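You operate a simulated robot arm through the tools that you are given. There is no shell and no other tool.

Carry out the task below with a simulated robot arm. There is one attempt and no reset: what you move stays moved.

JOB
Give the panel a quarter turn and paint its short edge; switch off after.
Fine: cross slide on SHORT; a full white coat; leave the table past the wheel.

It is judged by the outcome, as a careful person would: the job done as asked, and still so three seconds after it is handed in. It fails if anything else is knocked over, pushed out of place, dropped, spilled or broken.

ROBOT AND FRAMES
A 7-joint arm with a two-finger parallel gripper, fixed in place. Base frame: the origin is at the foot of the arm, x ahead of it, y to its left, z up. Lengths are in m, angles in degrees, forces in N, time in s.
With the tool pointing down near the work surface it reaches from about 0.2 to 0.58 m from the base axis. Its first joint turns from -66.0 to 66.0 degrees. Payload 2.5 kg.
The tool frame sits at the grasp point between the pads (the TCP): z along the fingers, y along the line on which they close. The tips reach 0.023 m beyond it. Largest opening 0.094 m; finger width 0.038, thickness 0.01; the body of the gripper, 0.054 by 0.096 m, starts 0.039 m behind the TCP.
Orientation is that of the tool frame in the base frame, as [roll, pitch, yaw] about the fixed x, y, z axes, in that order (R = Rz(yaw) Ry(pitch) Rx(roll)). With the fingers straight down and closing along the base's y, the tool's x points along the base's -x, its y along +y and its z along -z.

CONTROLS
- The arm moves only by the tool send_rows. Its argument "targets" is one flat list of numbers, 7 for each row, row after row: the turn, a rotation vector about the tool's x, y, z in degrees, then the shift along the tool's x, y, z in mm, then the opening in per cent of the stroke, from 0 (shut) to 100 (fully open). In form: [wx, wy, wz, tx, ty, tz, claw, wx, wy, wz, tx, ty, tz, claw, ...]. A call has 1 to 20 rows; each row is the pose to reach, as a shift and turn from the pose commanded when the call began, along the tool's axes at that moment. A row lasts 0.2 s, in which the tool goes at most 0.05 m and 8.6 degrees; a call with a longer step from one row to the next is refused whole, and so is a gripper value outside its range. A pose out of reach is approached as far as the arm can. The call stops where the force on the tool passes 40 N (or 10 N more than at its start, if that is more) or the arm is blocked; 0.2 s more then pass. The fingers move at their own pace (about 0.108 m/s each) and stop on an object; they squeeze with about 22 N. The grip force told is the motor's: it shows also when the fingers shut on nothing. Time passes only in rows, and 0.2 s behind the last, so rows that repeat a pose let the fingers close. The reply holds the time, the measured pose of the TCP, the force on the tool along the base axes, the opening and the grip force, in the units named above and with some noise, with the torque about the TCP (base axes, N m) and any sound that the robot's microphone picked up.
- Cameras (640 x 400 px; columns grow to the right, rows downward): "scene" is fixed at [0.1361, -0.4177, 0.5497]; the picture's right is [0.68, -0.73, 0.00], its down [-0.39, -0.36, -0.85] and it looks along [0.62, 0.58, -0.53] (base axes); focal length 214 px, centre (320, 200). "wrist" rides on the gripper at [0.086, 0.016, -0.074] in the tool frame; the picture's right is [-0.18, 0.98, 0.00], its down [-0.58, -0.11, -0.81] and it looks along [-0.79, -0.15, 0.59] (tool axes); focal length 243 px, centre (320, 200).
- snapshot(camera): a new picture of that camera. The clock stands still meanwhile.
- probe_pixels(camera, pixels): for up to 12 pixels [column, row] of the newest picture of that camera ("zoom" is the newest enlarged one), the place [x, y, z] in the base frame of the surface seen there, good to about 0.002 m. The clock stands still meanwhile.
- close_up(camera, box): a new picture of the part [left, top, right, bottom] of that camera's present view, enlarged. The clock stands still meanwhile.
- hand_in(): hands the job in; it is judged then, once.

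Open the gripper and draw the arm clear of the work before you hand the job in, unless the task says otherwise.

The tools are called after "Emit:" by a JSON object that holds its "name" and its "arguments". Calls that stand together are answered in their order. send_rows: Moves the arm, as the interface text tells. Its arguments: {"type":"object","properties":{"targets":{"type":"array","items":{"type":"number"}}},"required":["targets"]} The other tools are called the same way: snapshot (camera) takes a picture; probe_pixels (camera, pixels) gives the place of the surface under pixels of a picture; close_up (camera, box) takes an enlarged picture of a part of a camera's view; hand_in () hands the job in.

At the start:

```text
clock: 0.0
eef_pos: [0.3038, -0.2148, 0.4927]
tcp_rot: [180.0, 0.0, -179.9]
ft_force: [-0.8, 0.0, 0.7]
wrist_torque: [-0.02, 0.0, 0.03]
gripper_width: 0.0938
grip_force: 0.1
```

scene: 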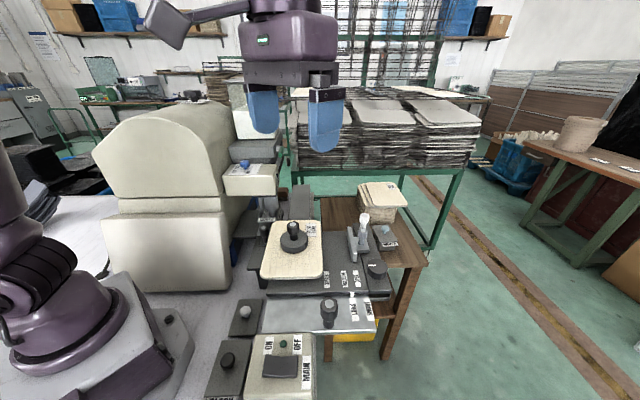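
wrist: 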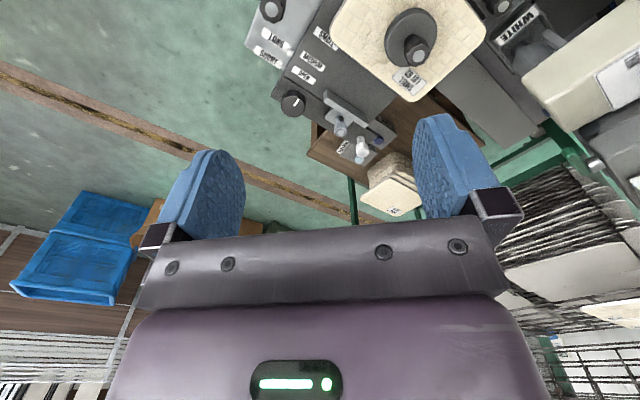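

The scene shows a machine with a panel on a table (about 293,248), switches and knobs. I take enlarged pictures to read the labels.

Emit:
{"name": "close_up", "arguments": {"camera": "scene", "box": [200, 280, 400, 400]}}

Emit:
{"name": "close_up", "arguments": {"camera": "scene", "box": [220, 130, 440, 300]}}

Emit:
{"name": "close_up", "arguments": {"camera": "wrist", "box": [230, 0, 640, 230]}}

```text
3.20 times, centred on (300, 340) of scene
```

zoom: 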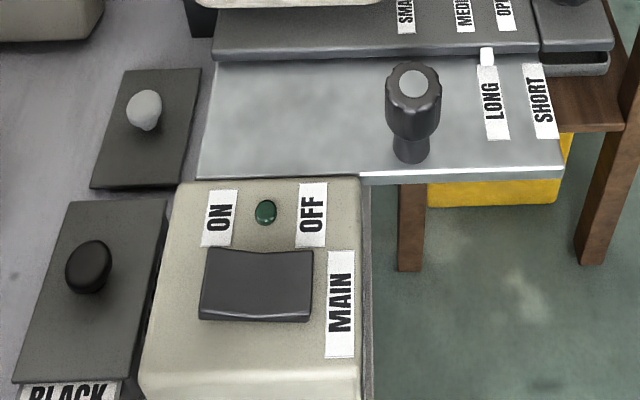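

```text
2.35 times, centred on (330, 215) of scene
```

zoom: 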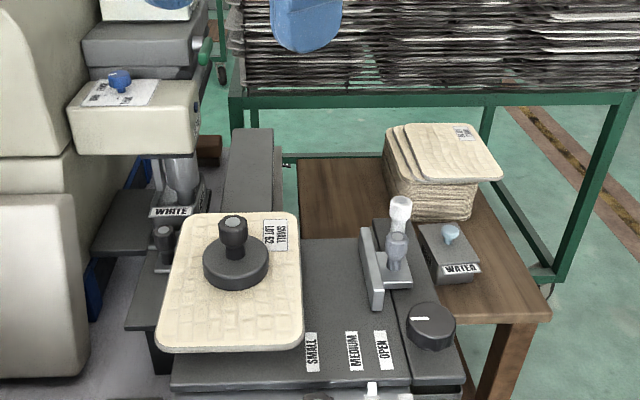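

```text
1.56 times, centred on (435, 115) of wrist
```

zoom: 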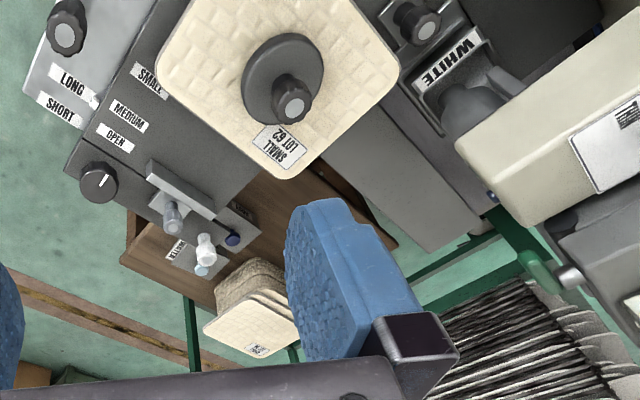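

I map the area with probes on the scene picture, and zoom further in on the controls.

Emit:
{"name": "close_up", "arguments": {"camera": "scene", "box": [215, 130, 315, 230]}}

Emit:
{"name": "close_up", "arguments": {"camera": "scene", "box": [320, 180, 430, 300]}}

Emit:
{"name": "close_up", "arguments": {"camera": "scene", "box": [240, 200, 350, 300]}}

Emit:
{"name": "probe_pixels", "arguments": {"camera": "scene", "pixels": [[246, 312], [228, 360], [281, 366], [283, 343], [329, 304], [328, 326], [294, 228], [293, 244], [364, 217], [376, 267], [269, 234], [261, 212]]}}

Emit:
{"name": "probe_pixels", "arguments": {"camera": "scene", "pixels": [[271, 223], [322, 223], [258, 278], [321, 278], [375, 232], [380, 192], [245, 180], [268, 190], [300, 200], [340, 230], [345, 290], [360, 317]]}}

```text
4.00 times, centred on (265, 180) of scene
```

zoom: 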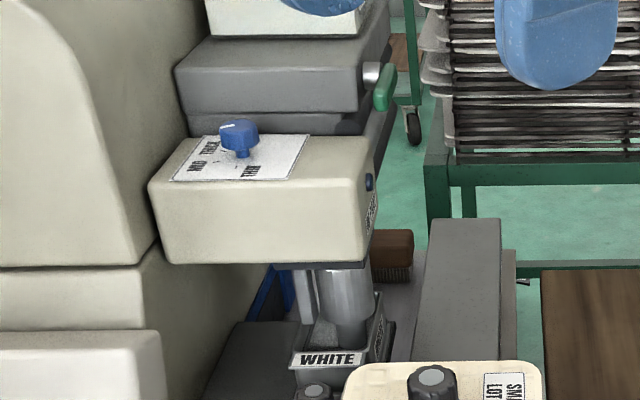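

```text
3.33 times, centred on (375, 240) of scene
```

zoom: 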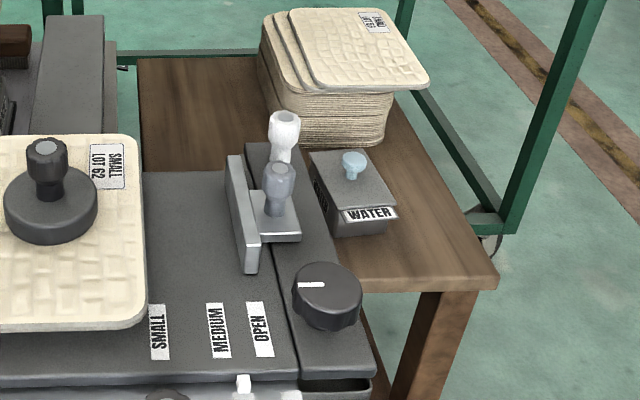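

```text
4.00 times, centred on (295, 250) of scene
```

zoom: 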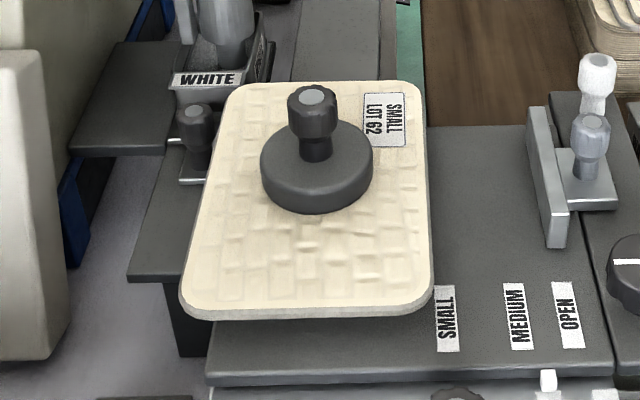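

```text
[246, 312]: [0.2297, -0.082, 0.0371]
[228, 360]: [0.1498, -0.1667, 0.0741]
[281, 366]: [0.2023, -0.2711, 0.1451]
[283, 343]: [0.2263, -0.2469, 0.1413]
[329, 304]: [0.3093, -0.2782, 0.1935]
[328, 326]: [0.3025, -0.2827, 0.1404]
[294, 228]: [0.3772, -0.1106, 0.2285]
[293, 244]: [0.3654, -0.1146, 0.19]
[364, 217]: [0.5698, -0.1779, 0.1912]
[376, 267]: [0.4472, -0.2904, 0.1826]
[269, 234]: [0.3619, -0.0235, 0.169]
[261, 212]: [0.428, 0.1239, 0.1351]
```

```text
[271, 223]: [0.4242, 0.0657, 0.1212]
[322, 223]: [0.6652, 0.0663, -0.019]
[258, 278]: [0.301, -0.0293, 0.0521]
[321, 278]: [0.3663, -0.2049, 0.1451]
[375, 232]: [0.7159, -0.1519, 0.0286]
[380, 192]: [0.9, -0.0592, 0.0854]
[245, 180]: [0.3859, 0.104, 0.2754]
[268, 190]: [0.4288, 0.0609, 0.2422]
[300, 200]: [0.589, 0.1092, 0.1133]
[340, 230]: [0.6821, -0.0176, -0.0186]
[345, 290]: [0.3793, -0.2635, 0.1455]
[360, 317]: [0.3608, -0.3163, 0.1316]
```

The wrist picture is inverted but sees the carriage from above; I probe the features there.

Emit:
{"name": "probe_pixels", "arguments": {"camera": "wrist", "pixels": [[272, 8], [338, 18], [438, 5], [484, 22], [418, 100], [330, 30], [415, 50], [408, 80], [270, 50], [285, 30], [325, 38], [292, 103]]}}

Emit:
{"name": "probe_pixels", "arguments": {"camera": "wrist", "pixels": [[320, 60], [303, 73], [350, 105], [341, 130], [361, 147], [361, 158], [378, 140], [518, 20], [540, 50], [500, 5], [440, 60], [500, 130]]}}

Emit:
{"name": "close_up", "arguments": {"camera": "wrist", "box": [240, 0, 400, 100]}}

Emit:
{"name": "close_up", "arguments": {"camera": "wrist", "box": [270, 70, 430, 220]}}

Emit:
{"name": "close_up", "arguments": {"camera": "wrist", "box": [440, 0, 600, 150]}}

```text
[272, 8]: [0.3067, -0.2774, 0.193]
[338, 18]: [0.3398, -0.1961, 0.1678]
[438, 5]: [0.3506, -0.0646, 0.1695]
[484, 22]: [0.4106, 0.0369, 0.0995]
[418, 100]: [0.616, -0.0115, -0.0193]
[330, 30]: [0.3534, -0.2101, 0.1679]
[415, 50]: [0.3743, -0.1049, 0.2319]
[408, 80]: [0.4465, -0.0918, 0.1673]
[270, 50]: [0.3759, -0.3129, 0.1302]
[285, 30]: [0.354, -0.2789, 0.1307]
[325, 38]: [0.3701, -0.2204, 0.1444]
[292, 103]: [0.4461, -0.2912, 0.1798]
```

```text
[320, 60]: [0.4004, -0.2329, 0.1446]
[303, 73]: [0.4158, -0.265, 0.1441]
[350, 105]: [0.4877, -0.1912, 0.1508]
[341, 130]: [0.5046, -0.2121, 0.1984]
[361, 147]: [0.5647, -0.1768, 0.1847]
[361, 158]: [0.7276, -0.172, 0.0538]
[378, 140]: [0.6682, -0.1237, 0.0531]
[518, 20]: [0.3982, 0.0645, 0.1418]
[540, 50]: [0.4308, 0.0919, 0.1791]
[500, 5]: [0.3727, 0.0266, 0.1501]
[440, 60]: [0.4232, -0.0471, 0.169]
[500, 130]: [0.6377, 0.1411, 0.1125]
```

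```text
4.00 times, centred on (320, 50) of wrist
```

zoom: 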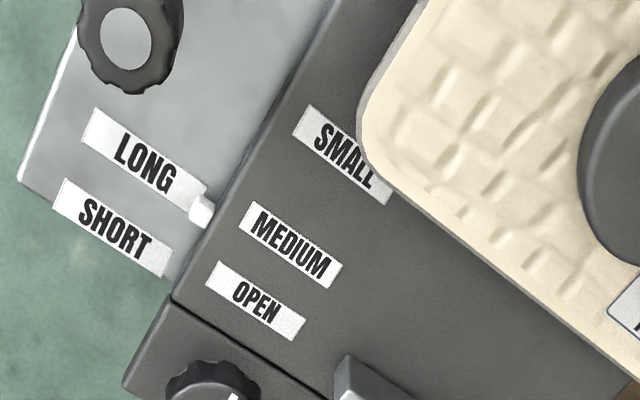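

```text
2.67 times, centred on (350, 145) of wrist
```

zoom: 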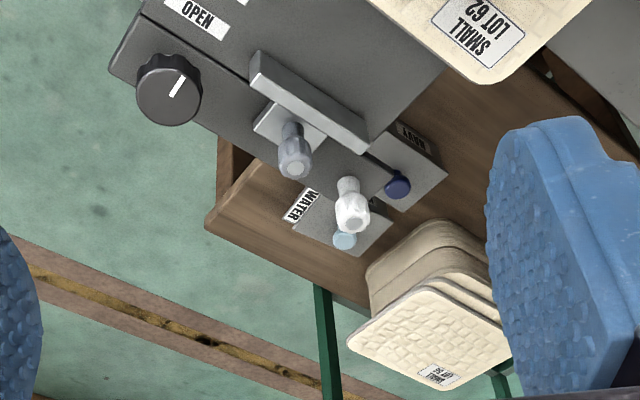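

```text
2.67 times, centred on (520, 75) of wrist
```

zoom: 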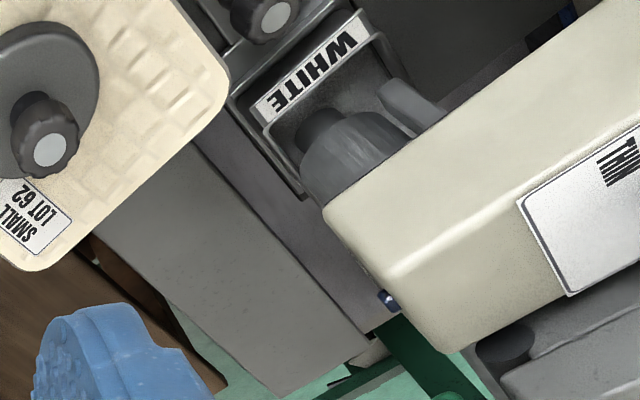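

I lower and shift the arm to see the controls nearer with the wrist camera.

Emit:
{"name": "send_rows", "arguments": {"targets": [0, 0, 0, 20, 0, 35, 100, 0, 0, 0, 40, -15, 70, 100, 0, 0, 0, 60, -30, 100, 100, 0, 0, 0, 80, -40, 120, 100]}}

Emit:
{"name": "snapshot", "arguments": {"camera": "wrist"}}

Emit:
{"name": "close_up", "arguments": {"camera": "wrist", "box": [200, 0, 440, 150]}}

Emit:
{"name": "snapshot", "arguments": {"camera": "scene"}}

```text
clock: 1.0
eef_pos: [0.2214, -0.2558, 0.3716]
tcp_rot: [179.9, 0.0, 179.9]
ft_force: [-0.4, -0.2, 0.4]
wrist_torque: [-0.01, -0.02, 0.01]
gripper_width: 0.0939
grip_force: 0.0
```

```text
taken
```

wrist: 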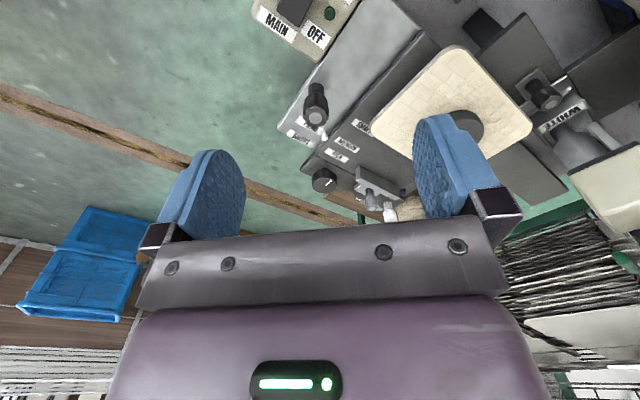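

```text
2.67 times, centred on (320, 75) of wrist
```

zoom: 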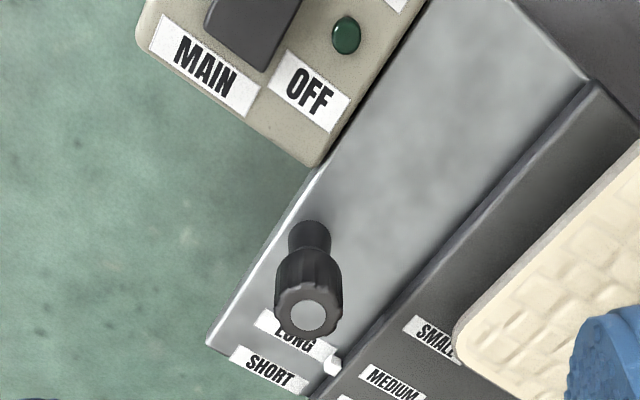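

```text
taken
```

scene: 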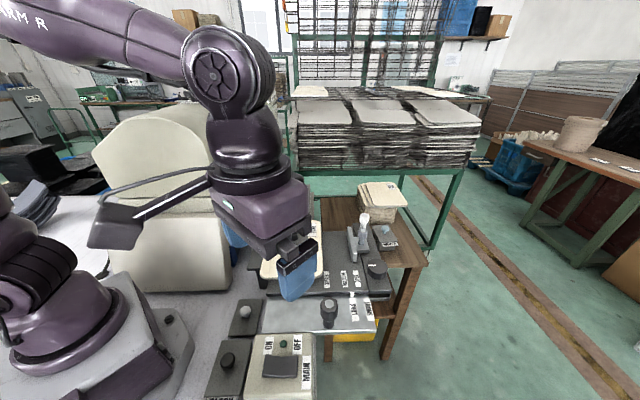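

I probe points in this enlarged picture to get the machine's axes and the cross slide's geometry.

Emit:
{"name": "close_up", "arguments": {"camera": "wrist", "box": [240, 0, 420, 150]}}

Emit:
{"name": "probe_pixels", "arguments": {"camera": "wrist", "pixels": [[280, 127], [388, 2], [418, 30], [322, 62], [315, 112], [312, 90], [322, 137], [300, 137], [340, 157], [360, 125], [330, 14], [290, 10]]}}

Emit:
{"name": "probe_pixels", "arguments": {"camera": "wrist", "pixels": [[372, 128], [455, 48], [530, 130], [545, 95], [565, 120], [536, 75], [482, 40], [590, 140], [575, 125], [600, 60], [590, 10], [510, 20]]}}

```text
2.67 times, centred on (330, 75) of wrist
```

zoom: 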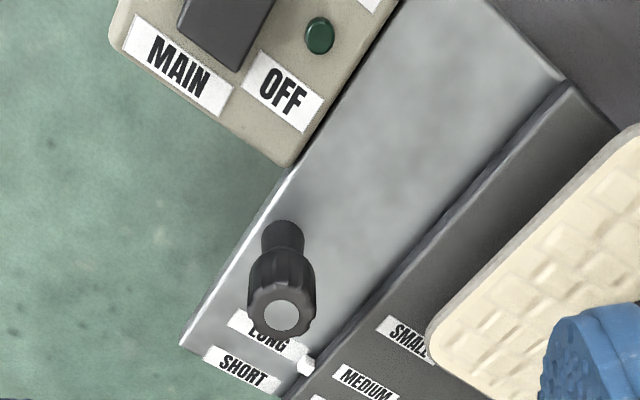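

```text
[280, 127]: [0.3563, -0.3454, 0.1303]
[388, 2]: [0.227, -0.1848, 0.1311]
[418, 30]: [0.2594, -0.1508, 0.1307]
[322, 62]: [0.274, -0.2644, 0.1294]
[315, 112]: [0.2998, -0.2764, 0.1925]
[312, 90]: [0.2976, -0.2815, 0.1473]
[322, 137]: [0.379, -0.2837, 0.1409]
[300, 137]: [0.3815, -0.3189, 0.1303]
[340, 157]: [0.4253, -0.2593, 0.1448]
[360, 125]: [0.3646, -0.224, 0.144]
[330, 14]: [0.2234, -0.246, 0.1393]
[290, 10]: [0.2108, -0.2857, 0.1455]
```

```text
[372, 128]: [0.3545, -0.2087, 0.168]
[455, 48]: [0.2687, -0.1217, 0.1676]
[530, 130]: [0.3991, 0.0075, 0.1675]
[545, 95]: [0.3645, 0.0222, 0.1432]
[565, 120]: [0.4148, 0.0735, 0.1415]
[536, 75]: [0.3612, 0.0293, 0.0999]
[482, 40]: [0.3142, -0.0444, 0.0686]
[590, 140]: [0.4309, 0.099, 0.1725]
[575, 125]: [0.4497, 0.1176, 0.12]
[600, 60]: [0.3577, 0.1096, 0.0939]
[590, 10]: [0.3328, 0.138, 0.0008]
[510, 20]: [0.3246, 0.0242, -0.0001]
```

The machine's axes are skewed: the cross-slide direction runs about (0.63,-0.78). I move ahead to see the fence, dial and handles from above.

Emit:
{"name": "send_rows", "arguments": {"targets": [0, 0, 0, -40, 0, -10, 100, 0, 0, 0, -80, 0, -20, 100, 0, 0, 0, -120, 0, -30, 100, 0, 0, 0, -160, 0, -30, 100, 0, 0, 0, -200, 0, -30, 100]}}

Emit:
{"name": "snapshot", "arguments": {"camera": "wrist"}}

Emit:
{"name": "close_up", "arguments": {"camera": "wrist", "box": [220, 0, 440, 150]}}

Emit:
{"name": "close_up", "arguments": {"camera": "wrist", "box": [420, 0, 640, 200]}}

Emit:
{"name": "snapshot", "arguments": {"camera": "scene"}}

```text
clock: 2.2
eef_pos: [0.4258, -0.2541, 0.4011]
tcp_rot: [180.0, 0.0, 180.0]
ft_force: [-0.5, -0.1, -0.4]
wrist_torque: [-0.02, 0.01, -0.02]
gripper_width: 0.094
grip_force: 0.0
```

```text
taken
```

wrist: 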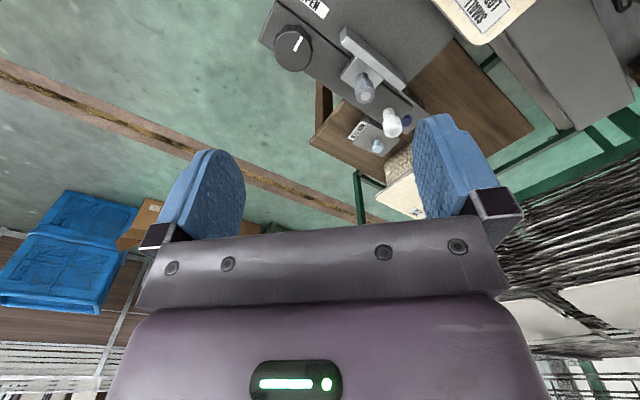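

```text
2.67 times, centred on (330, 75) of wrist
```

zoom: 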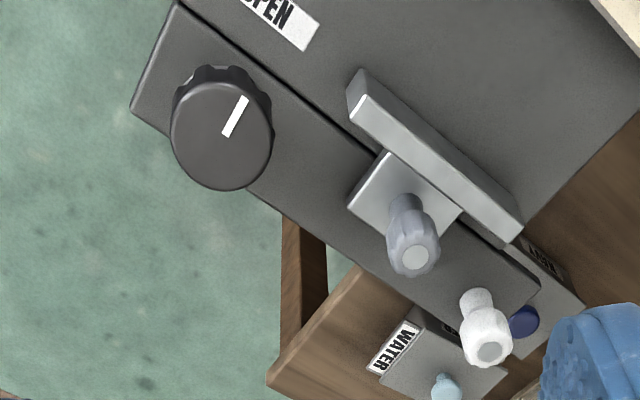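

```text
2.00 times, centred on (530, 100) of wrist
```

zoom: 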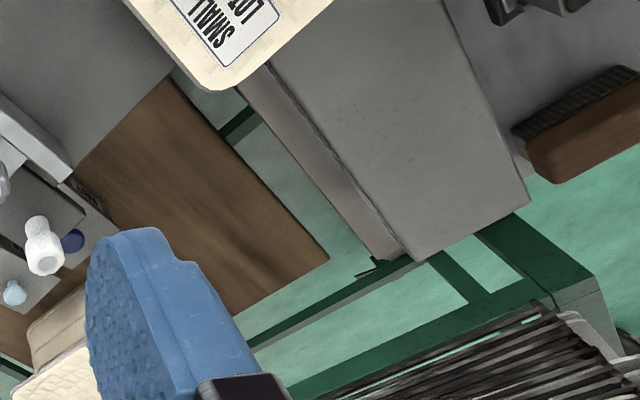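

```text
taken
```

scene: 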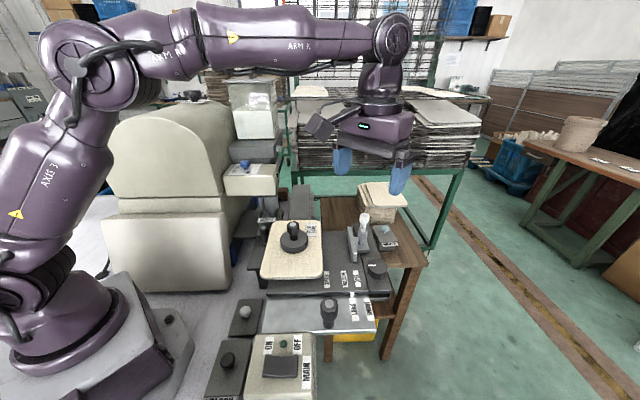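

The scene view of the paint unit is clear now; I enlarge it.

Emit:
{"name": "close_up", "arguments": {"camera": "scene", "box": [215, 65, 315, 145]}}

Emit:
{"name": "close_up", "arguments": {"camera": "scene", "box": [215, 140, 295, 200]}}

Emit:
{"name": "close_up", "arguments": {"camera": "scene", "box": [235, 185, 335, 265]}}

Emit:
{"name": "close_up", "arguments": {"camera": "scene", "box": [310, 265, 410, 345]}}

Emit:
{"name": "close_up", "arguments": {"camera": "scene", "box": [200, 290, 330, 400]}}

```text
5.00 times, centred on (265, 105) of scene
```

zoom: 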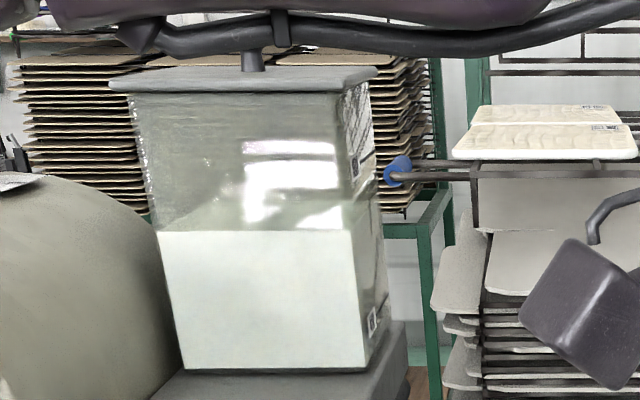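

```text
6.67 times, centred on (255, 170) of scene
```

zoom: 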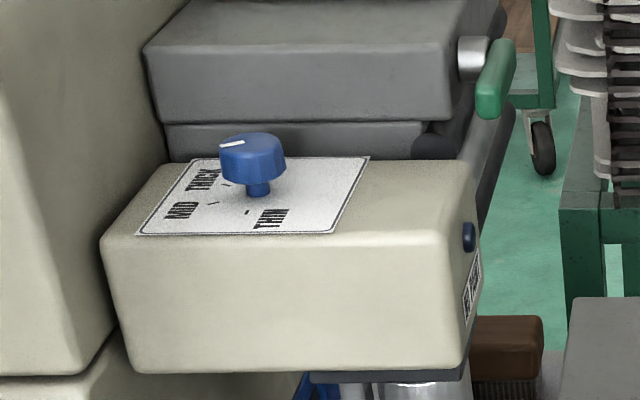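

```text
5.00 times, centred on (285, 225) of scene
```

zoom: 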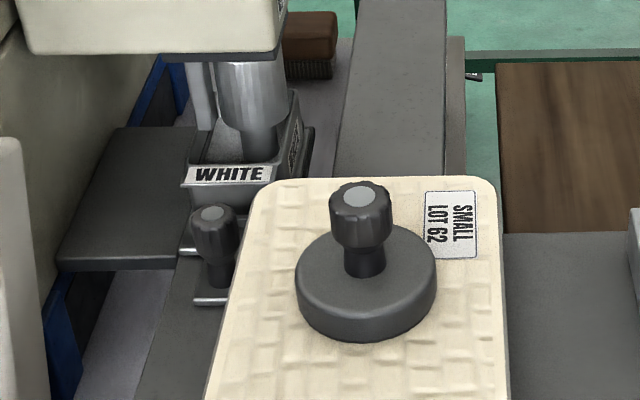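

```text
5.00 times, centred on (360, 305) of scene
```

zoom: 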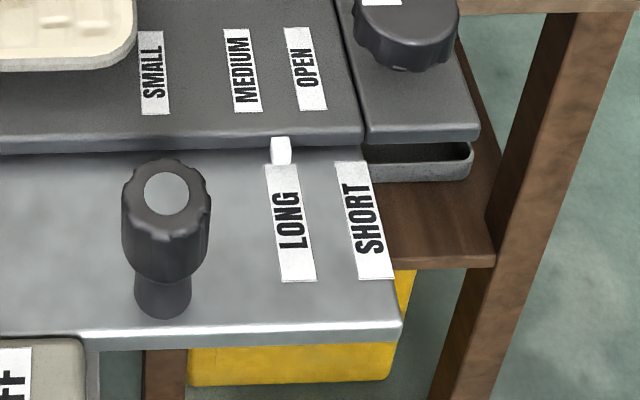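

```text
3.64 times, centred on (265, 345) of scene
```

zoom: 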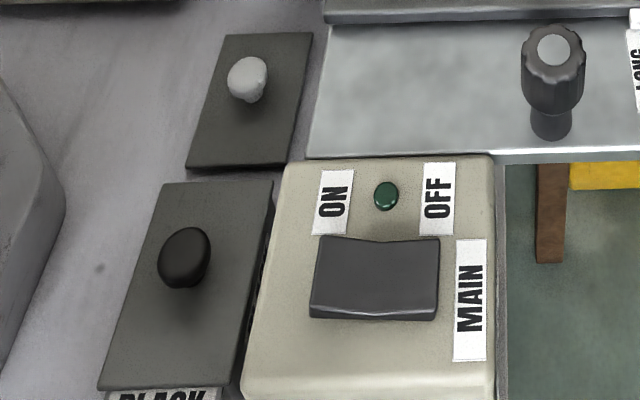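

The head has a blue dial (THIN / MID / THICK labels) and a side button I can't read yet. I move the arm toward the paint unit at safe height to read them.

Emit:
{"name": "send_rows", "arguments": {"targets": [0, 0, 0, 16, 38, 0, 100, 0, 0, 0, 32, 76, 0, 100, 0, 0, 0, 48, 114, 0, 100, 0, 0, 0, 64, 152, 0, 100, 0, 0, 0, 80, 190, 0, 100, 0, 0, 0, 96, 228, 0, 100, 0, 0, 0, 112, 266, 0, 100, 0, 0, 0, 130, 300, 0, 100]}}

Emit:
{"name": "snapshot", "arguments": {"camera": "wrist"}}

Emit:
{"name": "close_up", "arguments": {"camera": "wrist", "box": [280, 0, 480, 140]}}

Emit:
{"name": "close_up", "arguments": {"camera": "wrist", "box": [120, 0, 320, 140]}}

```text
clock: 4.0
eef_pos: [0.2931, 0.0459, 0.4012]
tcp_rot: [-179.9, 0.1, 180.0]
ft_force: [-0.7, 0.2, 1.2]
wrist_torque: [0.01, 0.04, 0.03]
gripper_width: 0.094
grip_force: 0.1
```

```text
taken
```

wrist: 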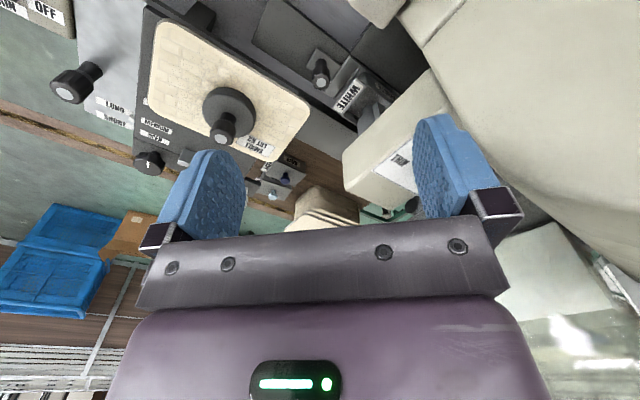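

```text
2.86 times, centred on (380, 70) of wrist
```

zoom: 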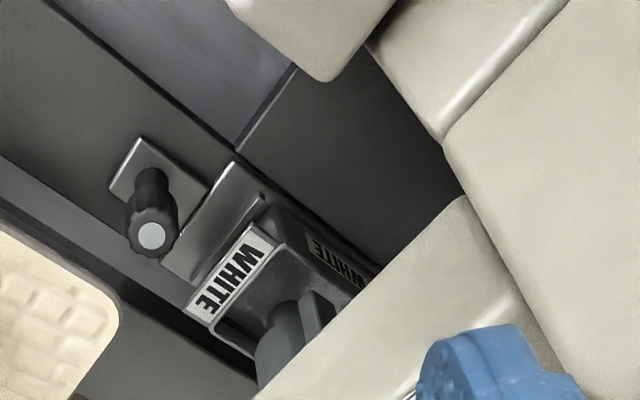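

```text
2.86 times, centred on (220, 70) of wrist
```

zoom: 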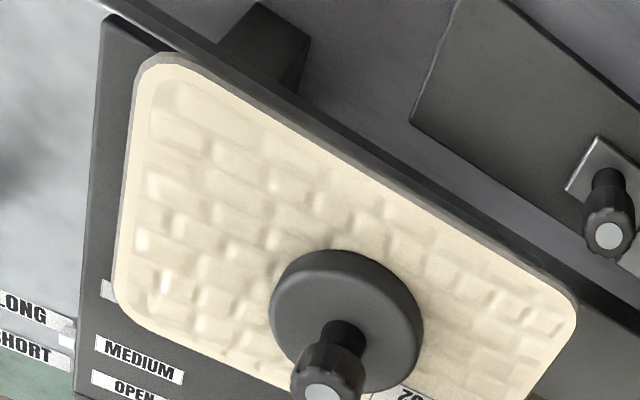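

The fingers hide the blue dial. I probe the big housing and head for clearance before moving nearer.

Emit:
{"name": "probe_pixels", "arguments": {"camera": "wrist", "pixels": [[370, 10], [450, 20], [520, 100], [600, 150], [560, 200], [390, 120], [400, 160], [345, 165], [320, 75], [357, 95], [385, 215], [440, 90]]}}

Emit:
{"name": "snapshot", "arguments": {"camera": "scene"}}

Emit:
{"name": "probe_pixels", "arguments": {"camera": "scene", "pixels": [[150, 220], [160, 130], [205, 120], [215, 200], [105, 215], [245, 163], [239, 180], [273, 176], [275, 152], [250, 148], [215, 285], [240, 120]]}}

```text
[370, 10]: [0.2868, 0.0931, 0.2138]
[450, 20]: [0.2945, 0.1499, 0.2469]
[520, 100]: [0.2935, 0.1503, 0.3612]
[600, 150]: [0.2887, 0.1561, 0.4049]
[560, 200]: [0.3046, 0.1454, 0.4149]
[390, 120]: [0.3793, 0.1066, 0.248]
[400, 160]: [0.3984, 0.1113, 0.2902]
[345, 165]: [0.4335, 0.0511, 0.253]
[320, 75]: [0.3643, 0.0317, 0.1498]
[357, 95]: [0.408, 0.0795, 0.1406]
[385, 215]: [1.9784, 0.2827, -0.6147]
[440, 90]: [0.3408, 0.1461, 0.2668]
```

```text
taken
```

scene: 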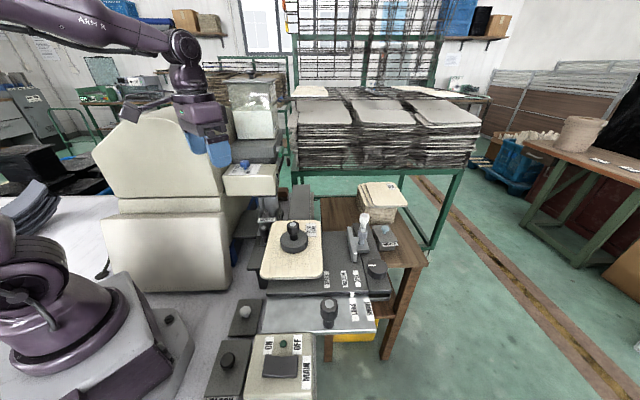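

```text
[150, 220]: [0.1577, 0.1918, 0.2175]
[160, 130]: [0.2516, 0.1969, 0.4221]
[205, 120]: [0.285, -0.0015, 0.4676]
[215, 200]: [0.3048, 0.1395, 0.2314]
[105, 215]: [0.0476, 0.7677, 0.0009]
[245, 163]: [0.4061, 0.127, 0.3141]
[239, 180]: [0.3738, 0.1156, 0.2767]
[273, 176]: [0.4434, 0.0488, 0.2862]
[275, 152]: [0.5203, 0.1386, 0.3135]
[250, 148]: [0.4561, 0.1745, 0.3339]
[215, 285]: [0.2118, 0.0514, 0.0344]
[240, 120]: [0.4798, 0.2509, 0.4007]
```

I raise the arm 0.12 m so the dial appears above the finger in the wrist view.

Emit:
{"name": "send_rows", "arguments": {"targets": [0, 0, 0, 0, 0, -40, 100, 0, 0, 0, 0, 0, -80, 100, 0, 0, 0, -20, 0, -110, 100]}}

Emit:
{"name": "snapshot", "arguments": {"camera": "wrist"}}

Emit:
{"name": "close_up", "arguments": {"camera": "wrist", "box": [340, 60, 440, 130]}}

Emit:
{"name": "close_up", "arguments": {"camera": "wrist", "box": [280, 0, 440, 130]}}

```text
clock: 4.8
eef_pos: [0.3118, 0.0488, 0.5122]
tcp_rot: [-180.0, 0.0, 180.0]
ft_force: [0.0, -0.4, -0.7]
wrist_torque: [0.02, -0.03, 0.0]
gripper_width: 0.0936
grip_force: 0.0
```

```text
taken
```

wrist: 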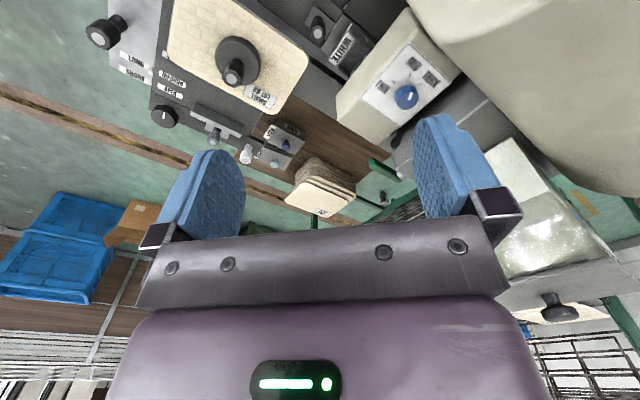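

```text
5.71 times, centred on (390, 95) of wrist
```

zoom: 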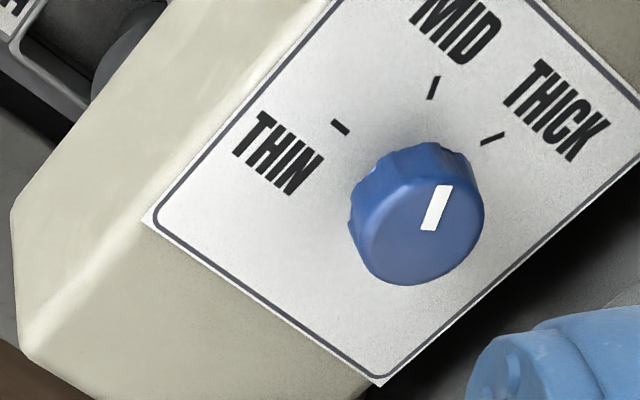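

```text
3.08 times, centred on (360, 65) of wrist
```

zoom: 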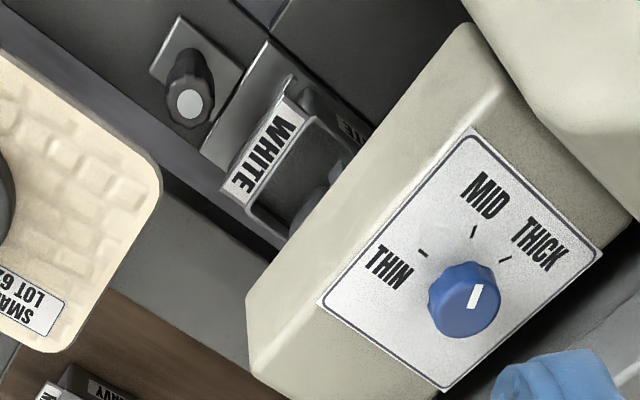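

The dial's pointer reads MID; labels are THIN, MID, THICK. I now go to the fence side and turn the tool so the wrist camera looks back at the head's other face and the wheel.

Emit:
{"name": "send_rows", "arguments": {"targets": [0, 0, -8, -17, -27, 14, 100, 0, 0, -16, -34, -54, 28, 100, 0, 0, -24, -51, -81, 42, 100, 0, 0, -32, -68, -108, 56, 100, 0, 0, -40, -85, -135, 70, 100, 0, 0, -48, -102, -162, 84, 100, 0, 0, -56, -119, -189, 98, 100, 0, 0, -64, -138, -219, 110, 100, 0, 0, -72, -138, -219, 110, 100, 0, 0, -80, -138, -219, 110, 100, 0, 0, -88, -138, -219, 110, 100, 0, 0, -96, -138, -219, 110, 100, 0, 0, -104, -138, -219, 110, 100, 0, 0, -112, -138, -219, 110, 100, 0, 0, -120, -138, -219, 110, 100, 0, 0, -128, -138, -219, 110, 100]}}

Emit:
{"name": "snapshot", "arguments": {"camera": "wrist"}}

Emit:
{"name": "snapshot", "arguments": {"camera": "scene"}}

```text
clock: 8.2
eef_pos: [0.4515, -0.1716, 0.4025]
tcp_rot: [180.0, 0.0, -51.8]
ft_force: [0.7, 1.0, -0.8]
wrist_torque: [0.02, -0.01, -0.04]
gripper_width: 0.0941
grip_force: 0.1
```

```text
taken
```

wrist: 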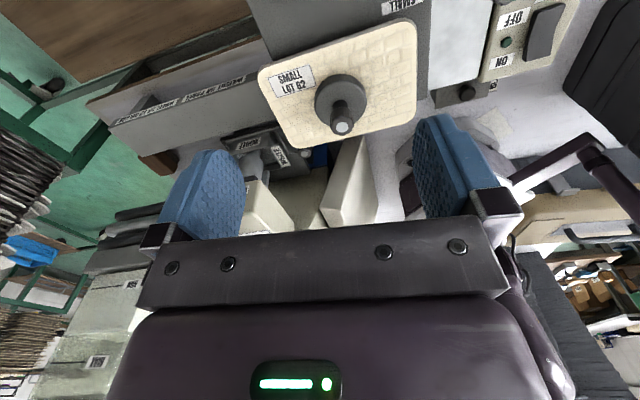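

```text
taken
```

scene: 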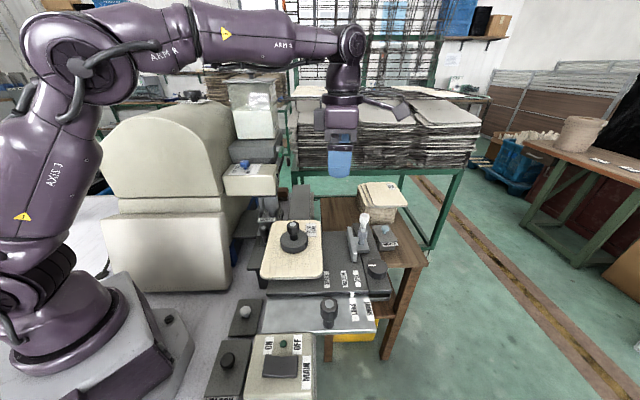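

There is text on the bar facing this way (around 180,100) and on the tray. I enlarge it.

Emit:
{"name": "close_up", "arguments": {"camera": "wrist", "box": [80, 40, 280, 160]}}

Emit:
{"name": "close_up", "arguments": {"camera": "wrist", "box": [180, 110, 340, 240]}}

Emit:
{"name": "close_up", "arguments": {"camera": "wrist", "box": [100, 80, 190, 130]}}

Emit:
{"name": "close_up", "arguments": {"camera": "wrist", "box": [170, 65, 260, 115]}}

Emit:
{"name": "close_up", "arguments": {"camera": "wrist", "box": [60, 240, 200, 400]}}

```text
3.20 times, centred on (180, 100) of wrist
```

zoom: 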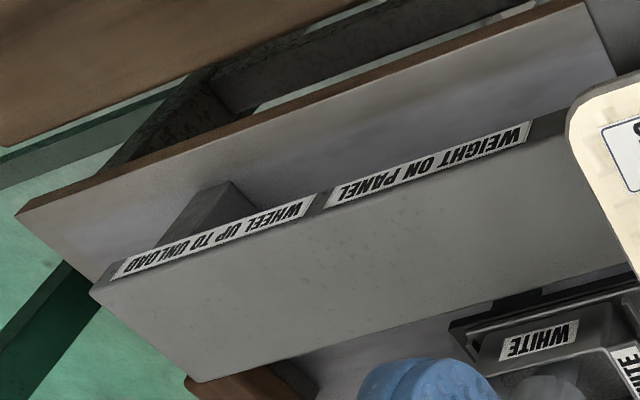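

```text
3.08 times, centred on (260, 175) of wrist
```

zoom: 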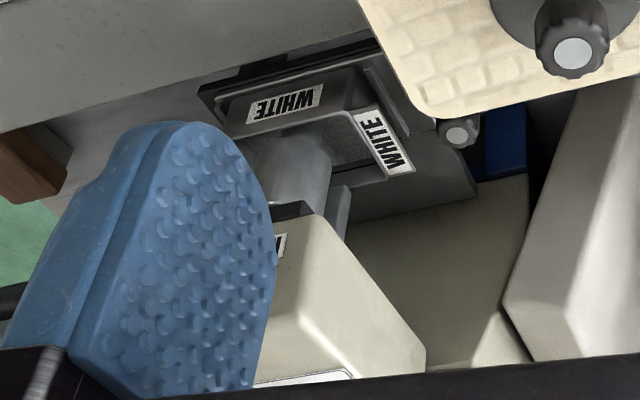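

```text
7.11 times, centred on (145, 105) of wrist
```

zoom: 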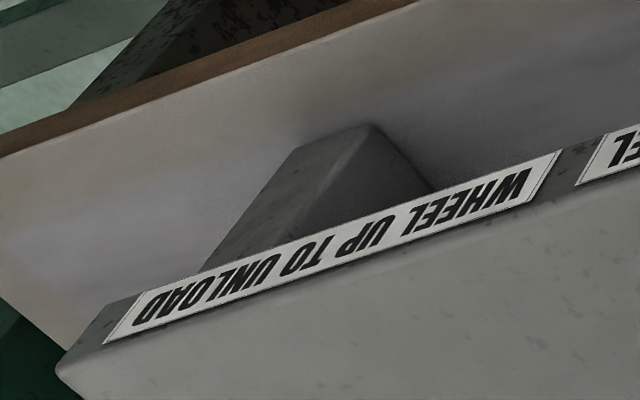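

```text
7.11 times, centred on (215, 90) of wrist
```

zoom: 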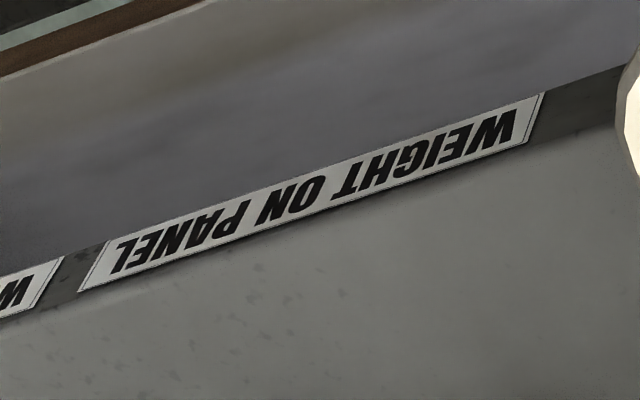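

```text
2.50 times, centred on (130, 320) of wrist
```

zoom: 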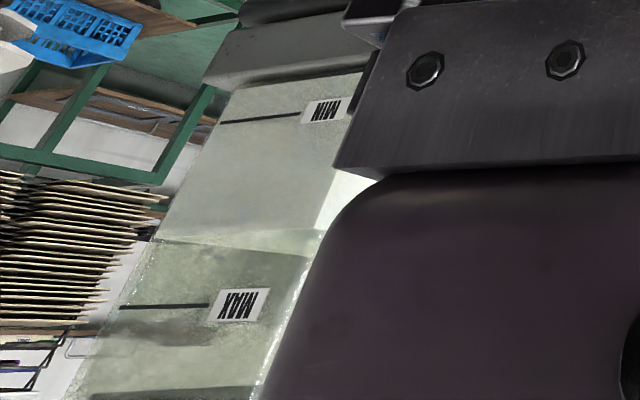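

Placards read "WEIGHT ON PANEL" and "WHEEL UP TO UNLOAD": the round hub is a loose weight. I shift along the machine axis to see the head's face with the button and its label.

Emit:
{"name": "send_rows", "arguments": {"targets": [0, 0, 0, 10, -30, 30, 100, 0, 0, 0, 20, -70, 60, 100]}}

Emit:
{"name": "snapshot", "arguments": {"camera": "wrist"}}

Emit:
{"name": "close_up", "arguments": {"camera": "wrist", "box": [230, 60, 430, 240]}}

```text
refused: row 2 steps farther than a row can; nothing moved
```

```text
taken
```

wrist: 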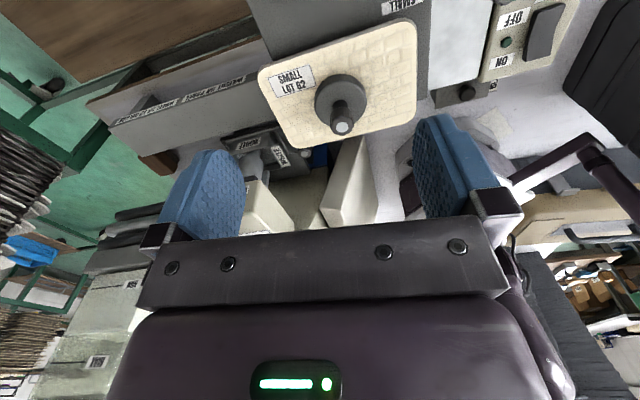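

```text
2.22 times, centred on (330, 150) of wrist
```

zoom: 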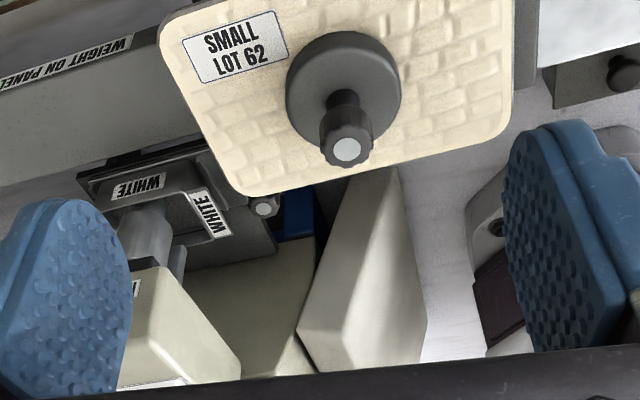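

The step was too long; I send it again in smaller steps.

Emit:
{"name": "send_rows", "arguments": {"targets": [0, 0, 0, 8, -25, 22, 100, 0, 0, 0, 16, -50, 44, 100, 0, 0, 0, 20, -75, 60, 100]}}

Emit:
{"name": "snapshot", "arguments": {"camera": "wrist"}}

Emit:
{"name": "close_up", "arguments": {"camera": "wrist", "box": [230, 80, 430, 240]}}

```text
clock: 9.0
eef_pos: [0.5227, -0.1416, 0.3404]
tcp_rot: [179.9, -0.1, -52.0]
ft_force: [-0.2, 0.1, -0.1]
wrist_torque: [0.0, -0.01, -0.03]
gripper_width: 0.094
grip_force: 0.0
```

```text
taken
```

wrist: 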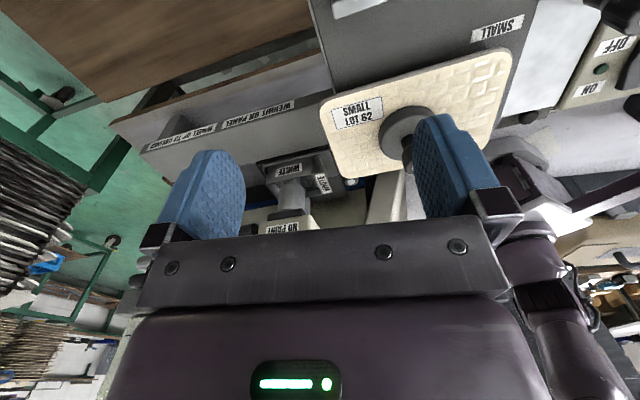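

```text
2.50 times, centred on (330, 160) of wrist
```

zoom: 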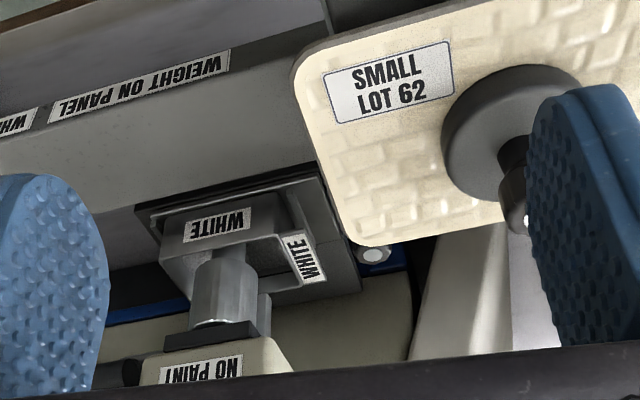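

A "NO PAINT" label is on the head face, perhaps beside a lamp. I get closer to see it, moving further along +b and lower.

Emit:
{"name": "close_up", "arguments": {"camera": "wrist", "box": [245, 190, 335, 240]}}

Emit:
{"name": "snapshot", "arguments": {"camera": "scene"}}

Emit:
{"name": "close_up", "arguments": {"camera": "scene", "box": [255, 130, 305, 200]}}

Emit:
{"name": "close_up", "arguments": {"camera": "scene", "box": [320, 195, 420, 265]}}

```text
7.11 times, centred on (290, 215) of wrist
```

zoom: 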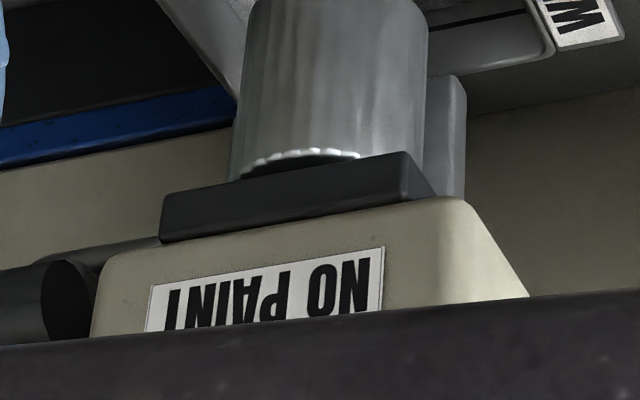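

```text
taken
```

scene: 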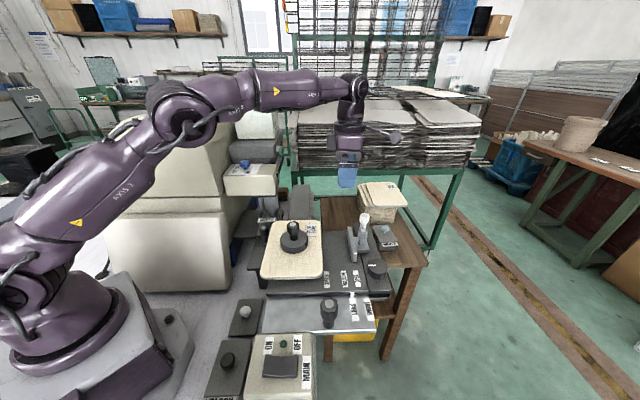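

```text
5.71 times, centred on (280, 165) of scene
```

zoom: 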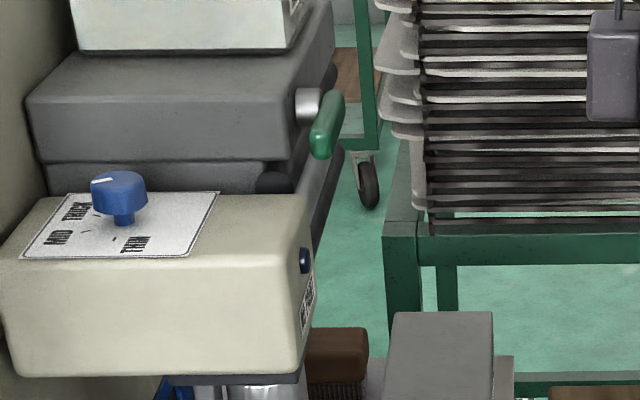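

```text
5.71 times, centred on (370, 230) of scene
```

zoom: 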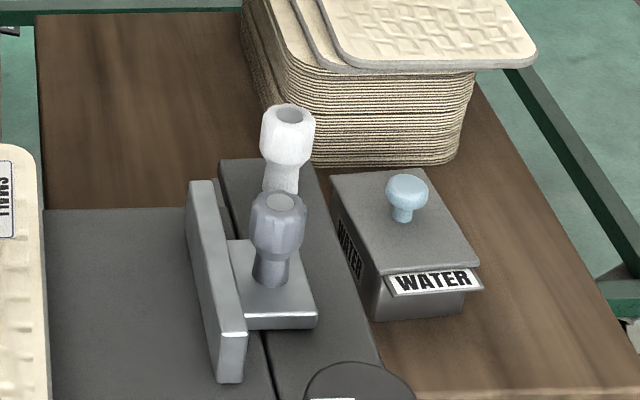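

The lamp is dark and the green valve lever sits near (0.52,0.14,0.31). I raise and shift to see that lever and any labels on it.

Emit:
{"name": "send_rows", "arguments": {"targets": [0, 0, 0, -15, -20, -30, 100, 0, 0, 0, -30, -40, -60, 100, 0, 0, 0, -45, -60, -85, 100, 0, 0, 0, -60, -82, -110, 100]}}

Emit:
{"name": "snapshot", "arguments": {"camera": "wrist"}}

Emit:
{"name": "close_up", "arguments": {"camera": "wrist", "box": [220, 130, 420, 250]}}

```text
clock: 10.0
eef_pos: [0.5269, -0.0567, 0.429]
tcp_rot: [-179.9, 0.0, -52.1]
ft_force: [0.3, 0.6, 0.8]
wrist_torque: [-0.03, -0.01, 0.04]
gripper_width: 0.094
grip_force: 0.0
out of reach, approached as far as the arm can: row 3, 4
```

```text
taken
```

wrist: 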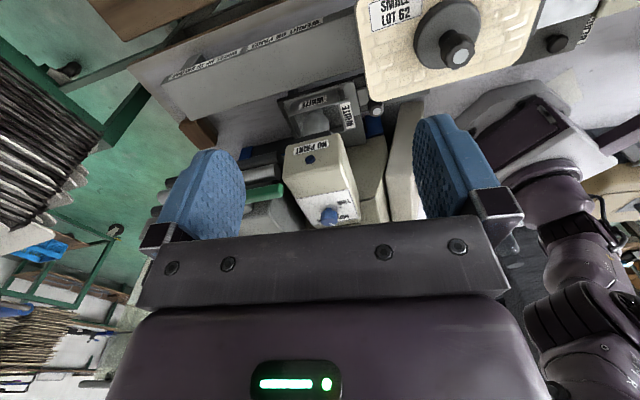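

```text
3.20 times, centred on (320, 190) of wrist
```

zoom: 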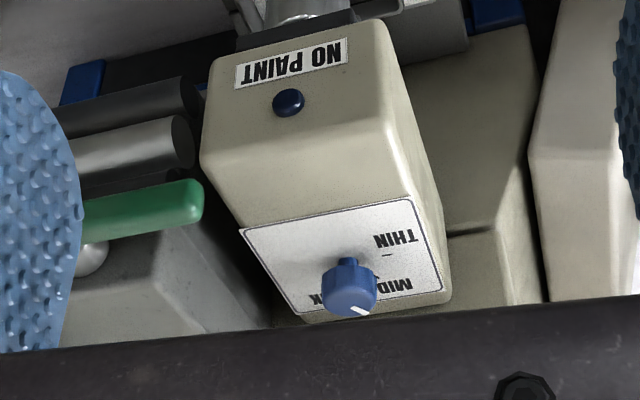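

The lever is hidden behind the left finger; I shut the fingers to free that part of the view.

Emit:
{"name": "send_rows", "arguments": {"targets": [0, 0, 0, 0, 0, 0, 0, 0, 0, 0, 0, 0, 0, 0, 0, 0, 0, 0, 0, 0, 0]}}

Emit:
{"name": "snapshot", "arguments": {"camera": "wrist"}}

Emit:
{"name": "close_up", "arguments": {"camera": "wrist", "box": [140, 130, 300, 240]}}

```text
clock: 10.8
eef_pos: [0.527, -0.0566, 0.428]
tcp_rot: [180.0, 0.1, -52.0]
ft_force: [0.3, 0.3, 0.1]
wrist_torque: [0.05, 0.02, 0.0]
gripper_width: 0.0001
grip_force: 21.8
```

```text
taken
```

wrist: 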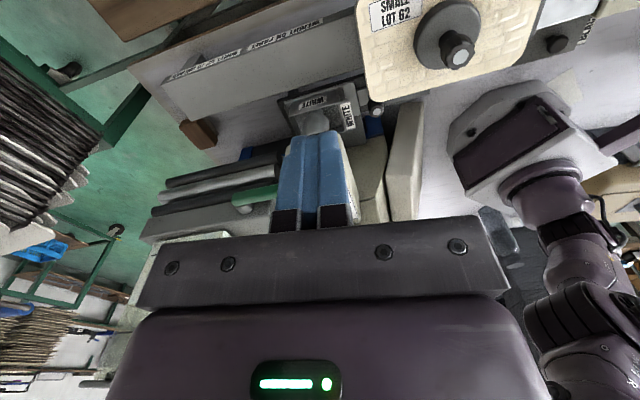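

```text
3.64 times, centred on (220, 185) of wrist
```

zoom: 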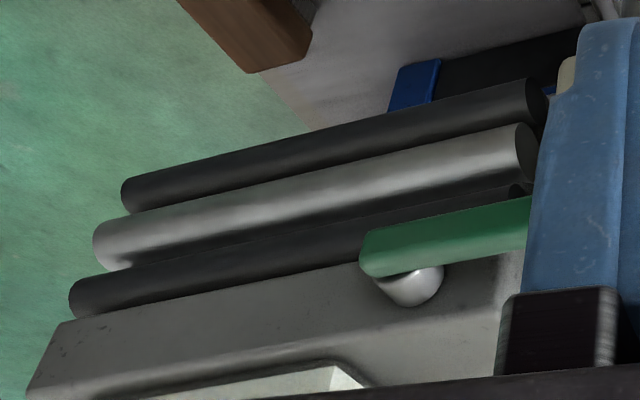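

No label on the lever beyond what I see; it lies along the roller box. Next I view the table's +a side (dial, fence and white handle) from the front, looking along the feed direction.

Emit:
{"name": "send_rows", "arguments": {"targets": [0, 0, 8, 13.5, 33.3, 0, 100, 0, 0, 16, 27, 66.6, 0, 100, 0, 0, 24, 40.5, 100, 0, 100, 0, 0, 32, 54, 133, 7, 100, 0, 0, 40, 67.5, 166.5, 14, 100, 0, 0, 48, 81, 200, 21, 100, 0, 0, 56, 94.5, 233, 28, 100, 0, 0, 64, 108, 266.6, 42, 100, 0, 0, 72, 121.5, 300, 56, 100, 0, 0, 80, 135, 333, 70, 100, 0, 0, 88, 149, 366, 84, 100]}}

Emit:
{"name": "snapshot", "arguments": {"camera": "wrist"}}

Emit:
{"name": "close_up", "arguments": {"camera": "wrist", "box": [230, 0, 430, 150]}}

Emit:
{"name": "snapshot", "arguments": {"camera": "scene"}}

```text
clock: 13.2
eef_pos: [0.3313, -0.4003, 0.3456]
tcp_rot: [-180.0, -0.1, -140.1]
ft_force: [-0.8, 0.7, 0.3]
wrist_torque: [0.01, -0.01, 0.0]
gripper_width: 0.0942
grip_force: 0.0
```

```text
taken
```

wrist: 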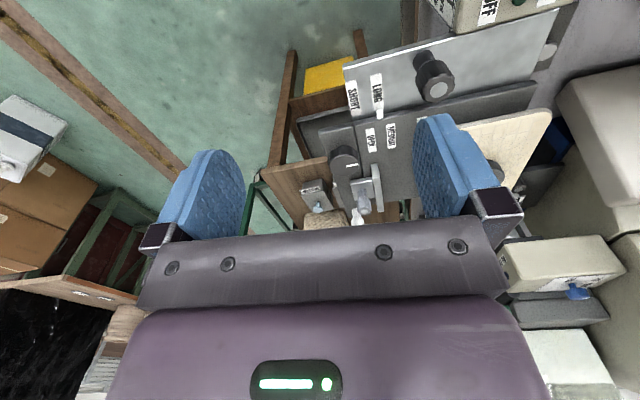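

```text
2.67 times, centred on (330, 75) of wrist
```

zoom: 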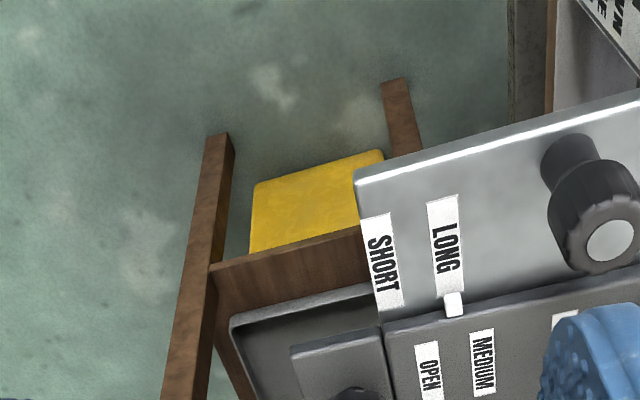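

```text
taken
```

scene: 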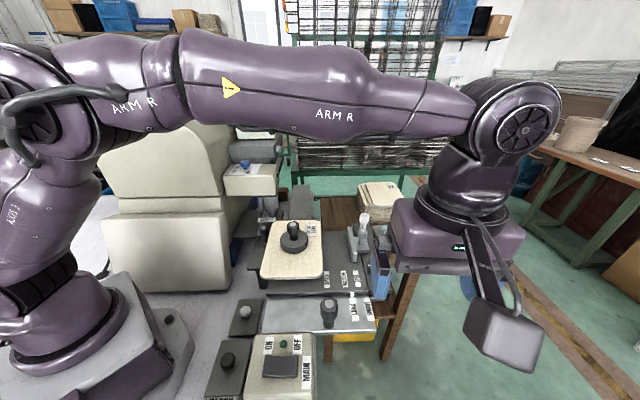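

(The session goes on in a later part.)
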